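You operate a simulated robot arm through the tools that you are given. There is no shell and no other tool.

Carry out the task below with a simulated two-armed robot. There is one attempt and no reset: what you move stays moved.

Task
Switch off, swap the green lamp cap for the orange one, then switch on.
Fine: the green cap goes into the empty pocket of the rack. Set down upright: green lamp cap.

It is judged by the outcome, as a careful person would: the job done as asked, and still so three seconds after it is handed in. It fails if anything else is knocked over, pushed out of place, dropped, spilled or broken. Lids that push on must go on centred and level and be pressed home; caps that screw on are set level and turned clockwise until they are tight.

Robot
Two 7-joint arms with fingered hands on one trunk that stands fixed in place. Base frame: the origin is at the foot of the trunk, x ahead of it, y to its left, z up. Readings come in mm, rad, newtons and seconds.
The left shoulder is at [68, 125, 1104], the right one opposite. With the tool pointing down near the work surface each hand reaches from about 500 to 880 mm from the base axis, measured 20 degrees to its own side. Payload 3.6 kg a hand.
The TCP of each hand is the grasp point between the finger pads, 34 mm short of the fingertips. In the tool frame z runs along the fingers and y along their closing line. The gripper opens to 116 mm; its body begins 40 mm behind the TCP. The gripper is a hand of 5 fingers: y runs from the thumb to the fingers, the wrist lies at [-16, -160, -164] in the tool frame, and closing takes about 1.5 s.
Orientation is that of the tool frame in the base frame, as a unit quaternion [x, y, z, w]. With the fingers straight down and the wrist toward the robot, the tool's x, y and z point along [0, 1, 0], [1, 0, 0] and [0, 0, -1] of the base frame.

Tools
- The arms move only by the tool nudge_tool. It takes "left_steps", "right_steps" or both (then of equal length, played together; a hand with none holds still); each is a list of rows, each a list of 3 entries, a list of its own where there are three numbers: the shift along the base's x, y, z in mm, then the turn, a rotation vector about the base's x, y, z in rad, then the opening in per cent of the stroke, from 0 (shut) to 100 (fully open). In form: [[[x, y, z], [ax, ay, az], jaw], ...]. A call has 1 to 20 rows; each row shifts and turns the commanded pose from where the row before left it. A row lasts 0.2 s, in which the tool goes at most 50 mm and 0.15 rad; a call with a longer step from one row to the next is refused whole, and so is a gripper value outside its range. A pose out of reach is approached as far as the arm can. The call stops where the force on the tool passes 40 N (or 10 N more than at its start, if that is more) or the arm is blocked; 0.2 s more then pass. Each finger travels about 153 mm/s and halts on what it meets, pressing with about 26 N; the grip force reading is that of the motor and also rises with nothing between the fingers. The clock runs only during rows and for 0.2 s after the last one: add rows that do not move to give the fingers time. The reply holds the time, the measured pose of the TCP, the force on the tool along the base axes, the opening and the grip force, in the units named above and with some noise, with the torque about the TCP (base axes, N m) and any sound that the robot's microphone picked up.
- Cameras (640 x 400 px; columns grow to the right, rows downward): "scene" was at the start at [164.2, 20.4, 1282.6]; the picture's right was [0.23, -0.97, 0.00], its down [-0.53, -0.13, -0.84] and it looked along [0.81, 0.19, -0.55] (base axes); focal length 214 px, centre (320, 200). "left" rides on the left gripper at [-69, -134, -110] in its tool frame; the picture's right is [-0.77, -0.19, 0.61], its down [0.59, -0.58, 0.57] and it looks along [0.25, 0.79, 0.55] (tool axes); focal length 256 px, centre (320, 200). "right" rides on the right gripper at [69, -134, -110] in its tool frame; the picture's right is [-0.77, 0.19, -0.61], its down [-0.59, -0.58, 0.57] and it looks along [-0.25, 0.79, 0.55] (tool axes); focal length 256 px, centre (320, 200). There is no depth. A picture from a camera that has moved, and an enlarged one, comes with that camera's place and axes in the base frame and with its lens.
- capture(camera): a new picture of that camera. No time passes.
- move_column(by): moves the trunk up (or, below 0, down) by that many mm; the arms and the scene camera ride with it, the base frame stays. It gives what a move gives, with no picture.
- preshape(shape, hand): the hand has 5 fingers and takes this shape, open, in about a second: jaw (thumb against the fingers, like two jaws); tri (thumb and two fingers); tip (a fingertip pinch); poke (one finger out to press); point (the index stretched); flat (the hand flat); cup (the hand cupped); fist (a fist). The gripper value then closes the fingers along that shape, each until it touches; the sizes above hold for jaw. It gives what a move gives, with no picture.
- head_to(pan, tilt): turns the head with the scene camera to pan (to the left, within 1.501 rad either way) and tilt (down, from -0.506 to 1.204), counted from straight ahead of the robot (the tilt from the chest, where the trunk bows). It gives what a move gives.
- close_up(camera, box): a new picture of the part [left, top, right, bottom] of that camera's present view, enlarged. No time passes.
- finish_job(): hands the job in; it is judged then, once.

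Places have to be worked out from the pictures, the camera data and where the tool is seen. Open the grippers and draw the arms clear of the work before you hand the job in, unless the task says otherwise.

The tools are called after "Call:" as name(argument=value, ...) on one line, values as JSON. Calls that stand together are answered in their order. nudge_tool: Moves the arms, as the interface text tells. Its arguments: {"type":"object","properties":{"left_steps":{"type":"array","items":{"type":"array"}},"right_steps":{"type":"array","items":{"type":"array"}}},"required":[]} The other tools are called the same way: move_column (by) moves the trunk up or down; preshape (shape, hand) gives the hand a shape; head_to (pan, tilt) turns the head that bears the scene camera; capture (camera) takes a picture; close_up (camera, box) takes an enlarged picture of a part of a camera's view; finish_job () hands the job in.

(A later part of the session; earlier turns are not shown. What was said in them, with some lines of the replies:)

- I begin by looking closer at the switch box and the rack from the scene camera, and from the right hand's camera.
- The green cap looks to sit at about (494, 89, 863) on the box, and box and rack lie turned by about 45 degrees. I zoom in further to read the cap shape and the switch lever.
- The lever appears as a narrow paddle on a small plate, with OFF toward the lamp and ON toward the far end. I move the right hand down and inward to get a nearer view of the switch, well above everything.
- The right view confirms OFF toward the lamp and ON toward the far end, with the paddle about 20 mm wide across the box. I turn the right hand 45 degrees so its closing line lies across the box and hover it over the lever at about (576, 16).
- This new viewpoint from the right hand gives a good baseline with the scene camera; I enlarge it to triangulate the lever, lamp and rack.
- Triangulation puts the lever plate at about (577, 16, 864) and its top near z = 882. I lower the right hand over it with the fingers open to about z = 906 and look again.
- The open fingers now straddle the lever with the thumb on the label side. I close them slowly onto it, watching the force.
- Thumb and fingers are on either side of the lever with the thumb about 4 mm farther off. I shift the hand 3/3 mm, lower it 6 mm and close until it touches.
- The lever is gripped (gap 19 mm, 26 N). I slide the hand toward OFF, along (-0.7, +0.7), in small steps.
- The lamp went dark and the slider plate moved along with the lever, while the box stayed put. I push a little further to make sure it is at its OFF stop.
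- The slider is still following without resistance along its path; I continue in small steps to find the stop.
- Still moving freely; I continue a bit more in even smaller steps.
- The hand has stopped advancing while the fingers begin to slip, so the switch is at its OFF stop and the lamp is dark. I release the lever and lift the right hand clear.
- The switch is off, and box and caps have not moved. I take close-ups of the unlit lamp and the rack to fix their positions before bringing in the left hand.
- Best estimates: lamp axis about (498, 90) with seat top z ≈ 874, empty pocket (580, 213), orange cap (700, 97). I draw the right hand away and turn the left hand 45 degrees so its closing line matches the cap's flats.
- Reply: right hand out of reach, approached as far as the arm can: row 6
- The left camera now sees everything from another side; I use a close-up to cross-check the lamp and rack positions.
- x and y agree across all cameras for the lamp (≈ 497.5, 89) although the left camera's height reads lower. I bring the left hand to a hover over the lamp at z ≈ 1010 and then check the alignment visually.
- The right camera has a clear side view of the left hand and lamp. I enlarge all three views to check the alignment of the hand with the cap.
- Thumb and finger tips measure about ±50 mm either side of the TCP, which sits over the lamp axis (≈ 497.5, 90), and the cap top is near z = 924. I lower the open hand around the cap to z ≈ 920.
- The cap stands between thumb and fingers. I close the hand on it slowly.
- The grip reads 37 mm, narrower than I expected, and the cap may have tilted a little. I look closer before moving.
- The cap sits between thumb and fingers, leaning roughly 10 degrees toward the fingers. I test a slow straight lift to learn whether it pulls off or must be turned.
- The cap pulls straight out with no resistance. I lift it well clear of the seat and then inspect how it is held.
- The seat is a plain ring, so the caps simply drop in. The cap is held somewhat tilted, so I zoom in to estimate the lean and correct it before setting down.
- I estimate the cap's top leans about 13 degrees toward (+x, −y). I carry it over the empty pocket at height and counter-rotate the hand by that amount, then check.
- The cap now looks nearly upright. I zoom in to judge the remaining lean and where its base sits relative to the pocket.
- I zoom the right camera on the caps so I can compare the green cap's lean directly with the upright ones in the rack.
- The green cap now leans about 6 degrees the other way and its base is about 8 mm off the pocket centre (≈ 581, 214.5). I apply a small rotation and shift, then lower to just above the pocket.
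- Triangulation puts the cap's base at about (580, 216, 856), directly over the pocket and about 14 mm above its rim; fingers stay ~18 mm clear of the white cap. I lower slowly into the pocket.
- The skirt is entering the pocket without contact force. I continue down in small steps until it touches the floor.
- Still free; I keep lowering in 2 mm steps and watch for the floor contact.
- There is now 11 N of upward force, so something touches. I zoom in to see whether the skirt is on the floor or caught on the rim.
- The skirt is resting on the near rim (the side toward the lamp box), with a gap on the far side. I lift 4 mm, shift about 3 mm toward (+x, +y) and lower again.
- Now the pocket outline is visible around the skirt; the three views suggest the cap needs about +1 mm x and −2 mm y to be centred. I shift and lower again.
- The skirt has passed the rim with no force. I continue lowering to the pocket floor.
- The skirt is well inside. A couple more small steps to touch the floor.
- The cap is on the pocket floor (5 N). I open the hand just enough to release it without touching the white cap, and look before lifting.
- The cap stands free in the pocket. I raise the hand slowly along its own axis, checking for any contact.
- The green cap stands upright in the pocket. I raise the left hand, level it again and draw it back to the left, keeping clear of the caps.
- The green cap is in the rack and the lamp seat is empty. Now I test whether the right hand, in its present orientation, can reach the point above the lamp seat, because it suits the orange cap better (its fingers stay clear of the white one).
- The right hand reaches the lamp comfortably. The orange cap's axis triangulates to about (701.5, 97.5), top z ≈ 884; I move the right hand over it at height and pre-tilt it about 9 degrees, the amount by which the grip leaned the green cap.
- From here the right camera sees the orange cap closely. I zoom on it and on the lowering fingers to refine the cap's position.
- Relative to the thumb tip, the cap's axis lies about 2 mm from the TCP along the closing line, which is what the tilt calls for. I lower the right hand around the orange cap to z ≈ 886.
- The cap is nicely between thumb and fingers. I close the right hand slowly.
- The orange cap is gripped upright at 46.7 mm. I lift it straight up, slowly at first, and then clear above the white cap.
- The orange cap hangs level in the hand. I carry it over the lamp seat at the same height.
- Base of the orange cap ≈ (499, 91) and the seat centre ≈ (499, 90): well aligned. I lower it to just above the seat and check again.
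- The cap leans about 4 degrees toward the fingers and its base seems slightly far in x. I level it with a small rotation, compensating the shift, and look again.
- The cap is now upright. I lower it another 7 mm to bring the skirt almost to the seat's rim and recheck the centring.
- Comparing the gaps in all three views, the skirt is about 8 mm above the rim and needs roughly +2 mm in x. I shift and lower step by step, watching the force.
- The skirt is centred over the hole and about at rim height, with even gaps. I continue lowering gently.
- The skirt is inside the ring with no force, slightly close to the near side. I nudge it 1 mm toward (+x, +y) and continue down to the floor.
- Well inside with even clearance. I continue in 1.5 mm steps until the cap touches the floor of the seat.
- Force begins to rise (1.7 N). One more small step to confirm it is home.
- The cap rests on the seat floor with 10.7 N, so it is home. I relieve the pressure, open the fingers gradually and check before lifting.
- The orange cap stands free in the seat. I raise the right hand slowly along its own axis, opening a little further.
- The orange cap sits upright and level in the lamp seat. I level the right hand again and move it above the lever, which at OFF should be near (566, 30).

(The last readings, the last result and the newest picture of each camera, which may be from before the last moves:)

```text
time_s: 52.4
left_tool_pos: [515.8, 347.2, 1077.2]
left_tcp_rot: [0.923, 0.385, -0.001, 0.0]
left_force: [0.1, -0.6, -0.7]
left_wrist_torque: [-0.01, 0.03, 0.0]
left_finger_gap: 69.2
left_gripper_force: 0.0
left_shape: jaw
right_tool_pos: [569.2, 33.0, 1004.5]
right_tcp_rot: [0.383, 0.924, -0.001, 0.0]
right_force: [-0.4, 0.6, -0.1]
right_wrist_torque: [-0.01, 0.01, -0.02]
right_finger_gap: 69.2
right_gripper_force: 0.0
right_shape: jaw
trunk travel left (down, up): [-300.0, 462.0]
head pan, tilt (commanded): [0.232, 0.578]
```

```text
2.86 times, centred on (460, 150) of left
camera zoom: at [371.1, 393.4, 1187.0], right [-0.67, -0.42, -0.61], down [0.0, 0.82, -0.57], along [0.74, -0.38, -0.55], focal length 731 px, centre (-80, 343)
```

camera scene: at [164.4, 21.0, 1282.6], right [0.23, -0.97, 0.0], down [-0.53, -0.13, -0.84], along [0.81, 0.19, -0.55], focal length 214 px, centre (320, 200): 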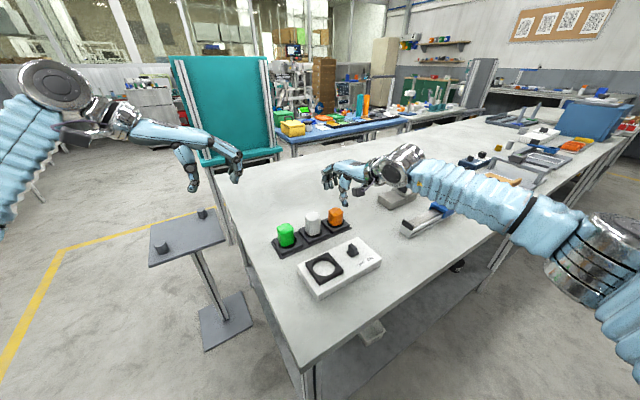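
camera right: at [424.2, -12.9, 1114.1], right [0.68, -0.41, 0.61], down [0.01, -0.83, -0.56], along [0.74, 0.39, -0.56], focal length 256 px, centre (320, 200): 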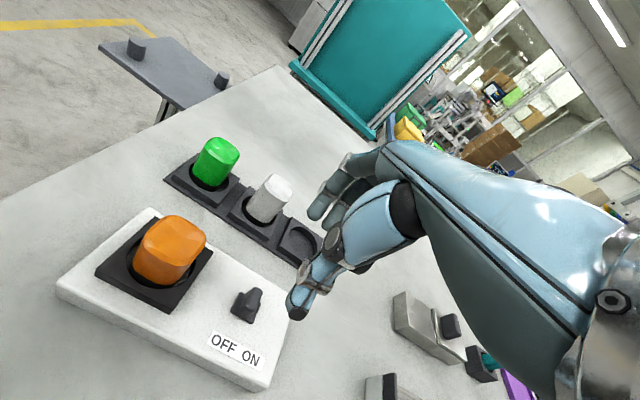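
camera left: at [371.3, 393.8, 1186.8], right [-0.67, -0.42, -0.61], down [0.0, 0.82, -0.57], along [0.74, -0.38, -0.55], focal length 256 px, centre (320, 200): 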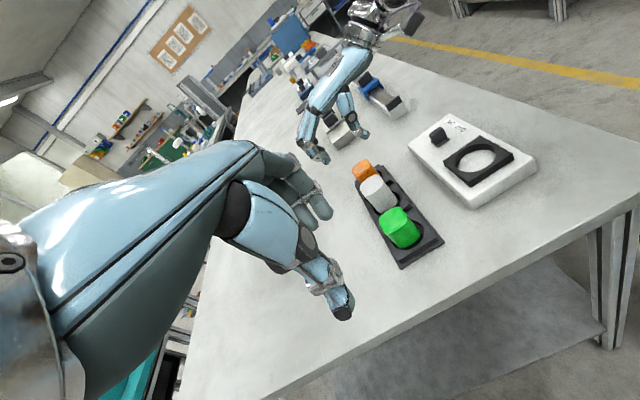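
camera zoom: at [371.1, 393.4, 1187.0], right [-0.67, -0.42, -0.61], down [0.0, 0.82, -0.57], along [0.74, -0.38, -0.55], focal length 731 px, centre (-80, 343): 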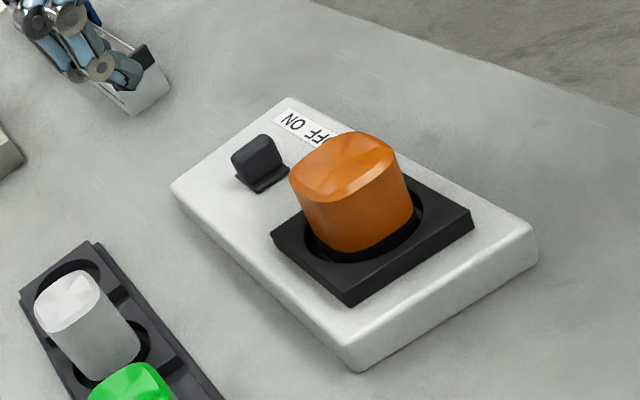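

The lever plate at OFF measures about (563, 28), matching where I expected it relative to the hand. I lower the open right hand over it, as before.

Call:
nudge_tool(right_steps=[[[0, 0, -30], [0, 0, 0], 60], [[0, 0, -30], [0, 0, 0], 60], [[0, 0, -25], [0, 0, 0], 60], [[0, 0, -13], [0, 0, 0], 55], [[0, 0, 0], [0, 0, 0], 45], [[0, 0, 0], [0, 0, 0], 35], [[0, 0, 0], [0, 0, 0], 30]])

Call:
close_up(camera="right", box=[220, 200, 380, 360])

Call:
close_up(camera="scene", box=[310, 190, 400, 270])

Call:
close_up(camera="left", box=[390, 80, 500, 180])

```text
time_s: 54.0
left_tool_pos: [515.4, 348.3, 1076.9]
left_tcp_rot: [0.923, 0.386, -0.001, 0.001]
left_force: [1.1, 0.5, -0.3]
left_wrist_torque: [-0.02, -0.04, -0.04]
left_finger_gap: 69.6
left_gripper_force: 0.0
left_shape: jaw
right_tool_pos: [568.1, 31.6, 906.4]
right_tcp_rot: [0.382, 0.924, -0.001, 0.0]
right_force: [0.0, 0.0, 0.6]
right_wrist_torque: [-0.03, -0.02, 0.0]
right_finger_gap: 35.3
right_gripper_force: 0.0
right_shape: jaw
trunk travel left (down, up): [-300.0, 462.0]
head pan, tilt (commanded): [0.232, 0.578]
```

```text
2.50 times, centred on (300, 280) of right
camera zoom: at [423.6, -13.4, 1016.0], right [0.68, -0.41, 0.61], down [0.01, -0.83, -0.56], along [0.74, 0.39, -0.55], focal length 640 px, centre (370, 0)
```

zoom: 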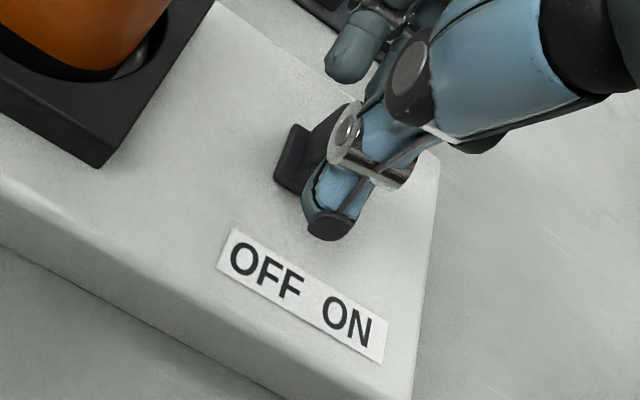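

```text
5.00 times, centred on (355, 230) of scene
camera zoom: at [164.3, 20.6, 1282.6], right [0.23, -0.97, 0.0], down [-0.53, -0.13, -0.84], along [0.81, 0.19, -0.55], focal length 1072 px, centre (145, 50)
```

zoom: 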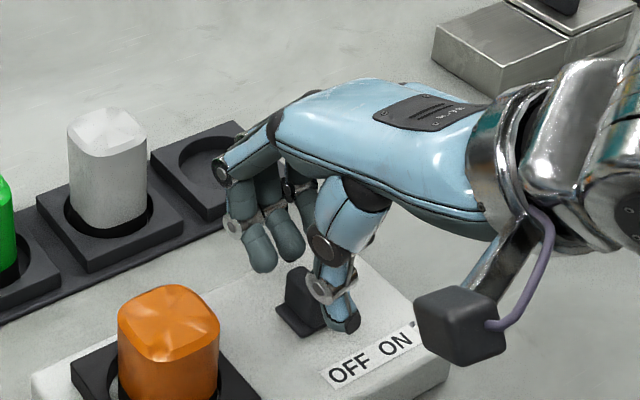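

```text
4.00 times, centred on (445, 130) of left
camera zoom: at [371.2, 393.4, 1187.0], right [-0.67, -0.42, -0.61], down [0.0, 0.82, -0.57], along [0.74, -0.38, -0.55], focal length 1024 px, centre (-180, 480)
```

zoom: 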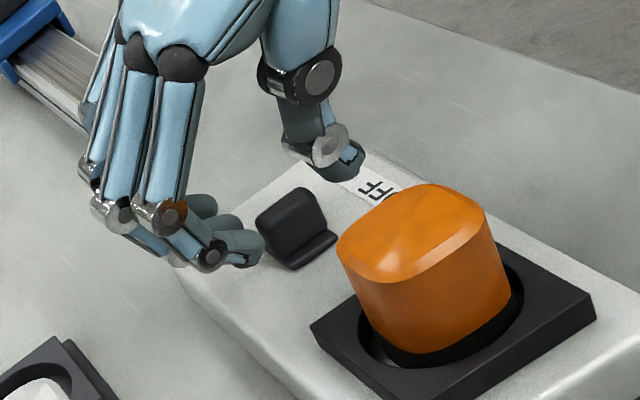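

The lever lies between thumb and fingers just as in the first grip. I shift under 1 mm, lower 6 mm and close on it.

Call:
nudge_tool(right_steps=[[[0.7, 0.9, -3], [0, 0, 0], 30], [[0, 0, -3], [0, 0, 0], 30], [[0, 0, 0], [0, 0, 0], 24], [[0, 0, 0], [0, 0, 0], 20], [[0, 0, 0], [0, 0, 0], 16], [[0, 0, 0], [0, 0, 0], 12], [[0, 0, 0], [0, 0, 0], 12]])

Call:
close_up(camera="right", box=[220, 200, 380, 360])

Call:
close_up(camera="left", box=[390, 80, 500, 180])

```text
time_s: 55.6
left_tool_pos: [516.5, 346.7, 1077.5]
left_tcp_rot: [0.923, 0.386, -0.002, 0.0]
left_force: [0.3, 0.3, -0.2]
left_wrist_torque: [-0.01, 0.0, 0.0]
left_finger_gap: 69.4
left_gripper_force: 0.0
left_shape: jaw
right_tool_pos: [568.0, 32.3, 898.1]
right_tcp_rot: [0.383, 0.924, -0.001, -0.002]
right_force: [-6.9, -4.1, -8.1]
right_wrist_torque: [-0.02, 0.09, 0.11]
right_finger_gap: 14.1
right_gripper_force: 26.2
right_shape: jaw
trunk travel left (down, up): [-300.0, 462.0]
head pan, tilt (commanded): [0.232, 0.578]
```

```text
2.50 times, centred on (300, 280) of right
camera zoom: at [424.4, -13.0, 1008.9], right [0.68, -0.41, 0.61], down [0.01, -0.83, -0.56], along [0.74, 0.39, -0.56], focal length 640 px, centre (370, 0)
```

zoom: 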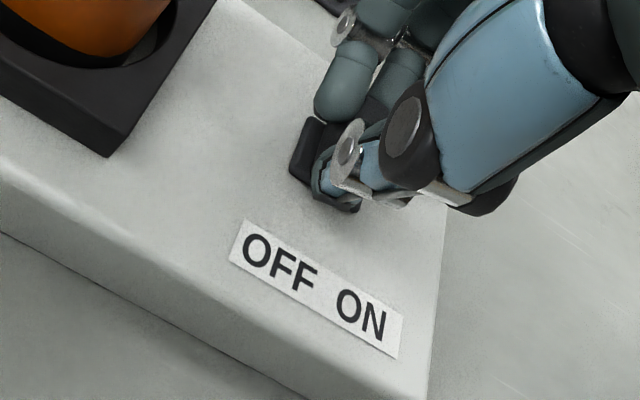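

```text
4.00 times, centred on (445, 130) of left
camera zoom: at [371.3, 392.5, 1187.1], right [-0.67, -0.42, -0.61], down [0.0, 0.82, -0.57], along [0.74, -0.38, -0.55], focal length 1024 px, centre (-180, 480)
```

zoom: 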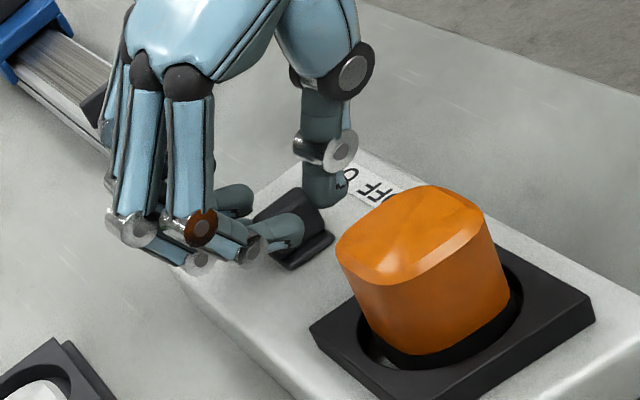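

The lever is gripped, with the index partly behind it on the lamp side, which suits pushing toward ON. I slide along (+0.7, −0.7) in small steps.

Call:
nudge_tool(right_steps=[[[2, -2, 0], [0, 0, 0], 12], [[2, -2, 0], [0, 0, 0], 12], [[2, -2, 0], [0, 0, 0], 12], [[2, -2, 0], [0, 0, 0], 12]])

Call:
close_up(camera="right", box=[180, 200, 380, 380])

Call:
close_up(camera="left", box=[390, 80, 500, 180])

Call:
close_up(camera="scene", box=[290, 190, 410, 290])

```text
time_s: 56.6
left_tool_pos: [516.4, 345.6, 1077.3]
left_tcp_rot: [0.923, 0.385, 0.0, 0.0]
left_force: [-0.2, 1.2, 0.4]
left_wrist_torque: [0.03, 0.01, 0.01]
left_finger_gap: 69.2
left_gripper_force: 0.2
left_shape: jaw
right_tool_pos: [577.9, 23.4, 899.8]
right_tcp_rot: [0.383, 0.924, -0.001, -0.002]
right_force: [-8.3, -8.2, -12.8]
right_wrist_torque: [-0.13, 0.09, 0.11]
right_finger_gap: 13.2
right_gripper_force: 25.9
right_shape: jaw
trunk travel left (down, up): [-300.0, 462.0]
head pan, tilt (commanded): [0.232, 0.578]
```

```text
2.22 times, centred on (280, 290) of right
camera zoom: at [433.2, -21.2, 1009.2], right [0.68, -0.41, 0.61], down [0.01, -0.83, -0.56], along [0.74, 0.39, -0.56], focal length 569 px, centre (409, 0)
```

zoom: 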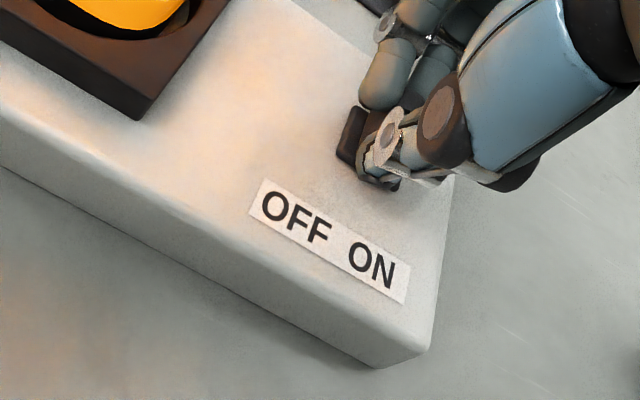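

```text
4.00 times, centred on (445, 130) of left
camera zoom: at [371.6, 392.0, 1187.2], right [-0.67, -0.41, -0.61], down [0.0, 0.82, -0.57], along [0.74, -0.38, -0.55], focal length 1024 px, centre (-180, 480)
```

zoom: 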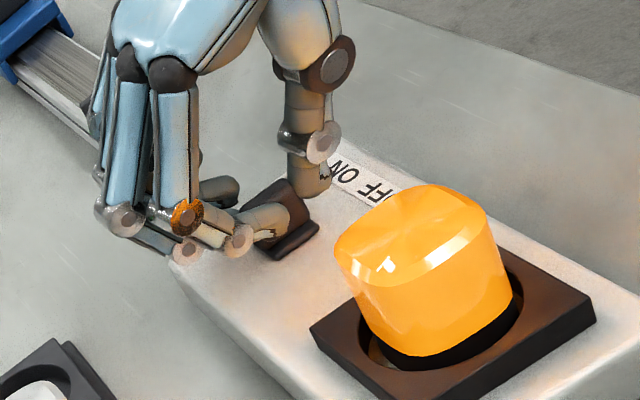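

```text
4.00 times, centred on (350, 240) of scene
camera zoom: at [164.4, 19.2, 1282.5], right [0.23, -0.97, 0.0], down [-0.53, -0.13, -0.84], along [0.81, 0.19, -0.55], focal length 858 px, centre (200, 40)
```

zoom: 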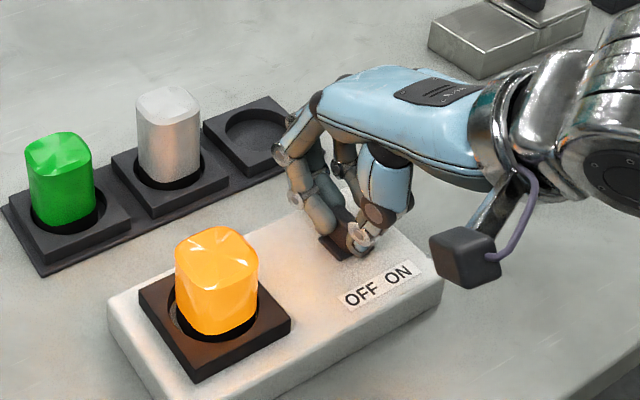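

The lamp lit up orange. I push on to the ON stop so the switch is fully over.

Call:
nudge_tool(right_steps=[[[1.5, -1.5, 0], [0, 0, 0], 12], [[1.5, -1.5, 0], [0, 0, 0], 12], [[1, -1, 0], [0, 0, 0], 12]])

Call:
close_up(camera="right", box=[180, 200, 380, 380])

Call:
close_up(camera="left", box=[390, 80, 500, 180])

```text
time_s: 57.4
left_tool_pos: [516.1, 346.4, 1076.9]
left_tcp_rot: [0.922, 0.386, 0.0, 0.0]
left_force: [0.7, 0.0, -0.4]
left_wrist_torque: [0.0, 0.0, -0.02]
left_finger_gap: 69.4
left_gripper_force: 0.0
left_shape: jaw
right_tool_pos: [581.0, 20.2, 899.1]
right_tcp_rot: [0.383, 0.924, 0.0, -0.001]
right_force: [-10.0, -6.7, -15.4]
right_wrist_torque: [-0.05, 0.1, 0.08]
right_finger_gap: 13.2
right_gripper_force: 25.9
right_shape: jaw
trunk travel left (down, up): [-300.0, 462.0]
head pan, tilt (commanded): [0.232, 0.578]
```

```text
2.22 times, centred on (280, 290) of right
camera zoom: at [436.4, -24.5, 1009.5], right [0.68, -0.41, 0.61], down [0.01, -0.83, -0.56], along [0.73, 0.39, -0.56], focal length 569 px, centre (409, 0)
```

zoom: 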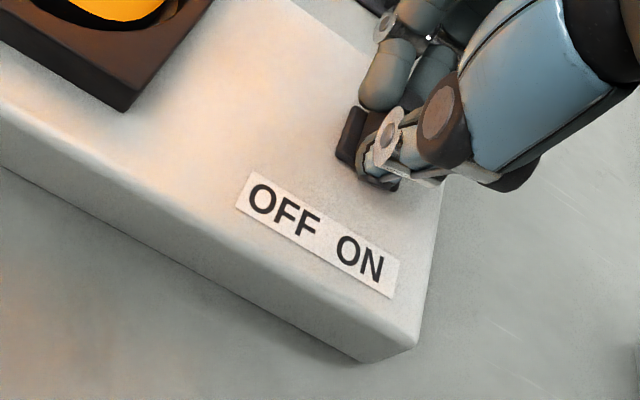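

```text
4.00 times, centred on (445, 130) of left
camera zoom: at [371.3, 392.4, 1187.1], right [-0.67, -0.42, -0.61], down [0.0, 0.82, -0.57], along [0.74, -0.38, -0.55], focal length 1024 px, centre (-180, 480)
```

zoom: 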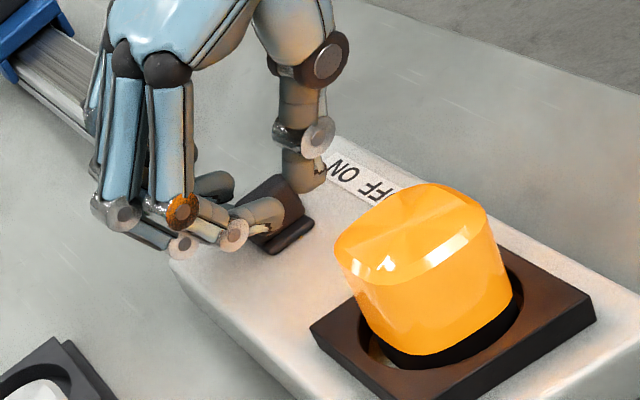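

Still moving with the hand; a few more millimetres to the stop.

Call:
nudge_tool(right_steps=[[[1, -1, 0], [0, 0, 0], 12], [[1, -1, 0], [0, 0, 0], 12]])

Call:
close_up(camera="right", box=[180, 200, 380, 380])

Call:
close_up(camera="left", box=[390, 80, 500, 180])

```text
time_s: 58.0
left_tool_pos: [515.3, 346.5, 1077.7]
left_tcp_rot: [0.923, 0.385, 0.0, 0.0]
left_force: [-0.1, 0.1, -0.4]
left_wrist_torque: [0.0, -0.03, -0.01]
left_finger_gap: 69.4
left_gripper_force: 0.1
left_shape: jaw
right_tool_pos: [580.2, 20.9, 900.1]
right_tcp_rot: [0.381, 0.925, -0.001, -0.002]
right_force: [-16.7, -1.0, -17.0]
right_wrist_torque: [0.07, 0.34, 0.15]
right_finger_gap: 12.9
right_gripper_force: 26.5
right_shape: jaw
trunk travel left (down, up): [-300.0, 462.0]
head pan, tilt (commanded): [0.232, 0.578]
```

```text
2.22 times, centred on (280, 290) of right
camera zoom: at [437.1, -25.2, 1009.8], right [0.68, -0.41, 0.61], down [0.01, -0.82, -0.57], along [0.73, 0.39, -0.56], focal length 569 px, centre (409, 0)
```

zoom: 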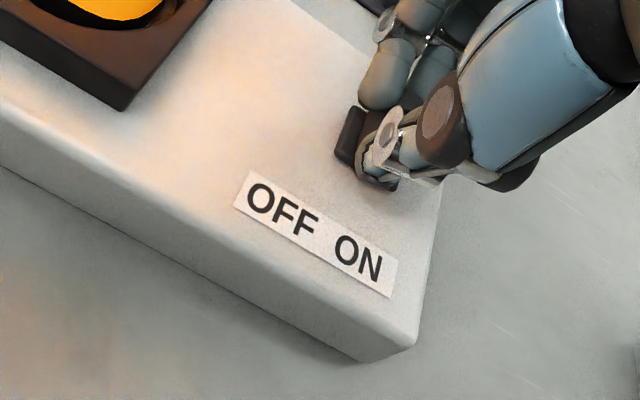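

```text
4.00 times, centred on (445, 130) of left
camera zoom: at [370.7, 393.3, 1187.1], right [-0.67, -0.42, -0.61], down [0.0, 0.82, -0.57], along [0.74, -0.38, -0.55], focal length 1024 px, centre (-180, 480)
```

zoom: 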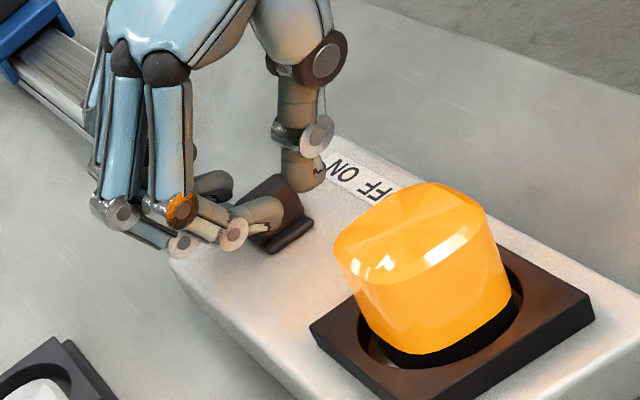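

The hand stopped advancing and the force rose: the switch is at its ON stop with the lamp lit. I relieve the push, open the fingers and lift away.

Call:
nudge_tool(right_steps=[[[-0.7, 0.7, 0], [0, 0, 0], 16], [[-0.3, 0.3, 0], [0, 0, 0], 24], [[0, 0, 0], [0, 0, 0], 35], [[0, 0, 0], [0, 0, 0], 48], [[0, 0, 0], [0, 0, 0], 55], [[0, 0, 15], [0, 0, 0], 60], [[0, 0, 40], [0, 0, 0], 60], [[0, 0, 45], [0, 0, 0], 60]])

Call:
close_up(camera="right", box=[80, 180, 320, 390])

Call:
close_up(camera="scene", box=[250, 190, 410, 310])

Call:
close_up(camera="left", box=[340, 90, 550, 280])

```text
time_s: 59.8
left_tool_pos: [515.3, 347.4, 1077.6]
left_tcp_rot: [0.922, 0.386, -0.001, 0.0]
left_force: [0.2, 0.6, -0.5]
left_wrist_torque: [-0.01, -0.03, -0.01]
left_finger_gap: 69.4
left_gripper_force: 0.0
left_shape: jaw
right_tool_pos: [580.2, 19.4, 998.6]
right_tcp_rot: [0.383, 0.924, -0.001, -0.001]
right_force: [1.2, -0.4, -0.4]
right_wrist_torque: [-0.02, 0.01, -0.04]
right_finger_gap: 69.1
right_gripper_force: 0.1
right_shape: jaw
trunk travel left (down, up): [-300.0, 462.0]
head pan, tilt (commanded): [0.232, 0.578]
```

```text
1.90 times, centred on (200, 285) of right
camera zoom: at [436.5, -25.1, 1109.1], right [0.68, -0.41, 0.61], down [0.01, -0.83, -0.56], along [0.74, 0.39, -0.56], focal length 488 px, centre (549, 38)
```

zoom: 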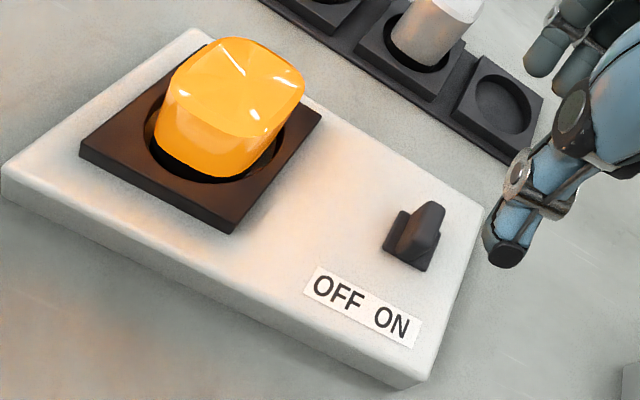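

```text
3.33 times, centred on (330, 250) of scene
camera zoom: at [163.9, 20.6, 1282.7], right [0.23, -0.97, 0.0], down [-0.53, -0.13, -0.84], along [0.81, 0.19, -0.55], focal length 715 px, centre (287, 33)
```

zoom: 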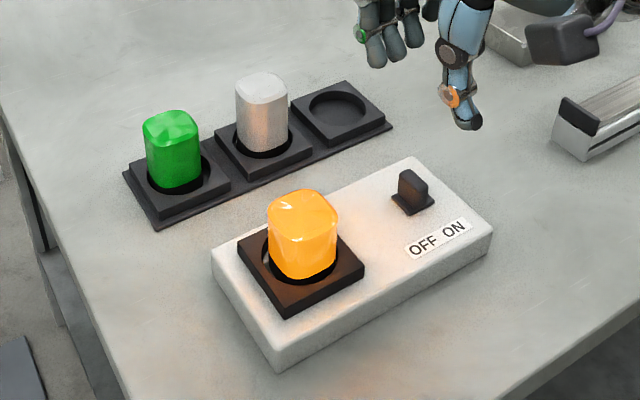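

```text
2.11 times, centred on (445, 185) of left
camera zoom: at [370.7, 393.5, 1187.1], right [-0.67, -0.42, -0.61], down [0.0, 0.82, -0.57], along [0.74, -0.38, -0.55], focal length 539 px, centre (57, 232)
```

zoom: 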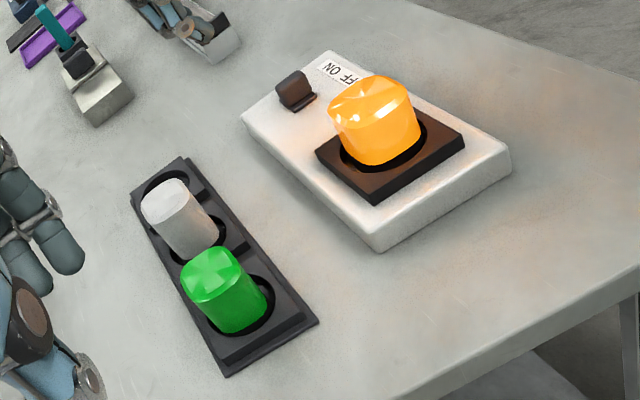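

The switch is fully at ON, the lamp glows orange, green stands in the rack, and box and rack are unmoved. I draw both arms back clear of the work with the grippers open.

Call:
nudge_tool(right_steps=[[[0, 0, 30], [0, 0, 0], 80], [[-11.4, -34.8, 19], [0, 0, 0], 100], [[-11.4, -34.8, 19], [0, 0, 0], 100], [[-11.4, -34.8, 19], [0, 0, 0], 100], [[-11.4, -34.8, 19], [0, 0, 0], 100], [[-11.4, -34.8, 19], [0, 0, 0], 100]], left_steps=[[[0, 0, 12], [0, 0, 0], 80], [[-4.4, -1.4, 12], [0, 0, 0], 100], [[-4.4, -1.4, 12], [0, 0, 0], 100], [[-4.4, -1.4, 12], [0, 0, 0], 100], [[-4.4, -1.4, 12], [0, 0, 0], 100], [[-4.4, -1.4, 12], [0, 0, 0], 100]])

Call:
capture(camera="scene")

Call:
close_up(camera="scene", box=[296, 232, 360, 292])

Call:
close_up(camera="scene", box=[265, 200, 361, 260])

Call:
close_up(camera="left", box=[350, 110, 550, 270])

```text
time_s: 61.2
left_tool_pos: [493.3, 337.0, 1147.2]
left_tcp_rot: [0.923, 0.386, -0.001, -0.001]
left_force: [0.5, -0.7, 0.1]
left_wrist_torque: [0.0, 0.04, 0.01]
left_finger_gap: 115.8
left_gripper_force: 0.0
left_shape: jaw
right_tool_pos: [524.7, -154.3, 1122.8]
right_tcp_rot: [0.383, 0.924, -0.001, -0.001]
right_force: [1.1, -1.5, -0.2]
right_wrist_torque: [0.0, 0.02, -0.03]
right_finger_gap: 115.9
right_gripper_force: 0.1
right_shape: jaw
trunk travel left (down, up): [-300.0, 462.0]
head pan, tilt (commanded): [0.232, 0.578]
```

```text
taken
camera scene: at [165.3, 19.3, 1282.3], right [0.23, -0.97, 0.0], down [-0.53, -0.13, -0.84], along [0.81, 0.19, -0.55], focal length 214 px, centre (320, 200)
```

scene: 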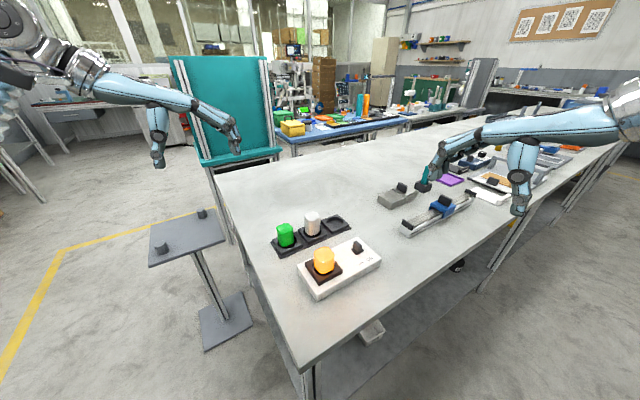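

```text
6.67 times, centred on (328, 262) of scene
camera zoom: at [165.3, 19.3, 1282.3], right [0.23, -0.97, 0.0], down [-0.53, -0.13, -0.84], along [0.81, 0.19, -0.55], focal length 1430 px, centre (267, -213)
```

zoom: 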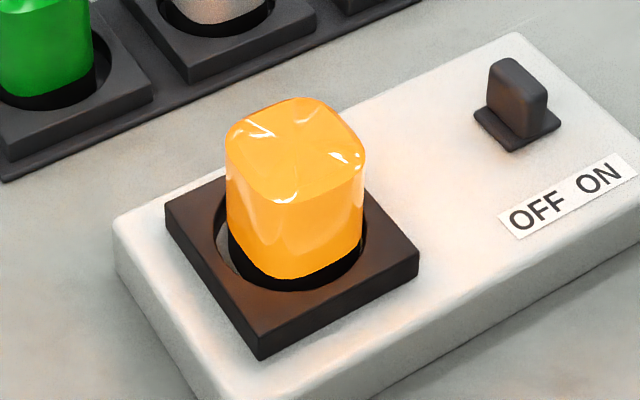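

```text
6.67 times, centred on (313, 230) of scene
camera zoom: at [165.3, 19.3, 1282.3], right [0.23, -0.97, 0.0], down [-0.53, -0.13, -0.84], along [0.81, 0.19, -0.55], focal length 1430 px, centre (367, 0)
```

zoom: 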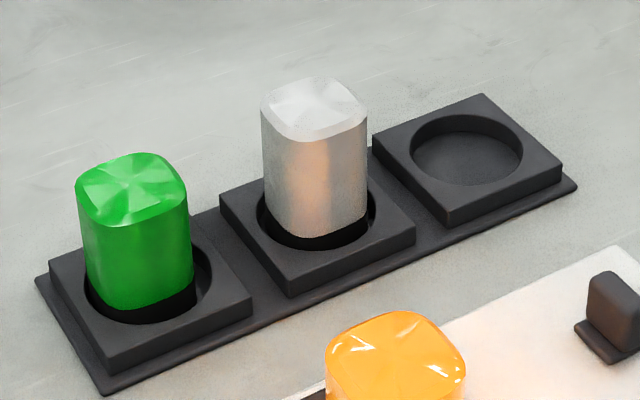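

```text
2.50 times, centred on (450, 190) of left
camera zoom: at [349.3, 383.5, 1258.7], right [-0.67, -0.42, -0.61], down [0.0, 0.82, -0.57], along [0.74, -0.38, -0.56], focal length 640 px, centre (-5, 225)
```

zoom: 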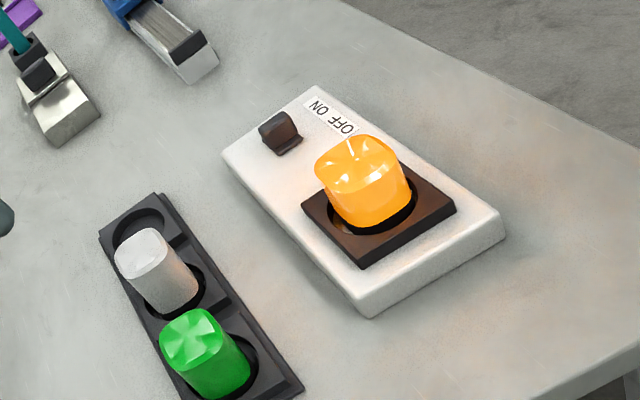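

The orange cap is seated level and glowing, the switch is at ON, green stands upright in the former empty pocket, and nothing else has moved. Both hands are open and clear, so I hand the job in.

Call:
finish_job()

```text
The job is handed in.
```

I switched the lamp off, swapped the green cap for the orange one, and switched it back on. The job is handed in. My last look before handing in showed:

- **Lamp:** the orange cap sits level and fully down in the seat, about 2 mm off centre by my estimate. It is glowing.
- **Green cap:** it stands upright in the rack pocket that was empty.
- **Switch:** it is pushed fully to its ON stop.
- **Everything else:** the box, rack and white cap look unmoved. Both hands are open and drawn back from the work.

On the first try the green cap caught on the near edge of its pocket. I lifted it, shifted it a few millimetres and lowered it in. The caps drop in and lift out freely, so none needed turning or pushing on.
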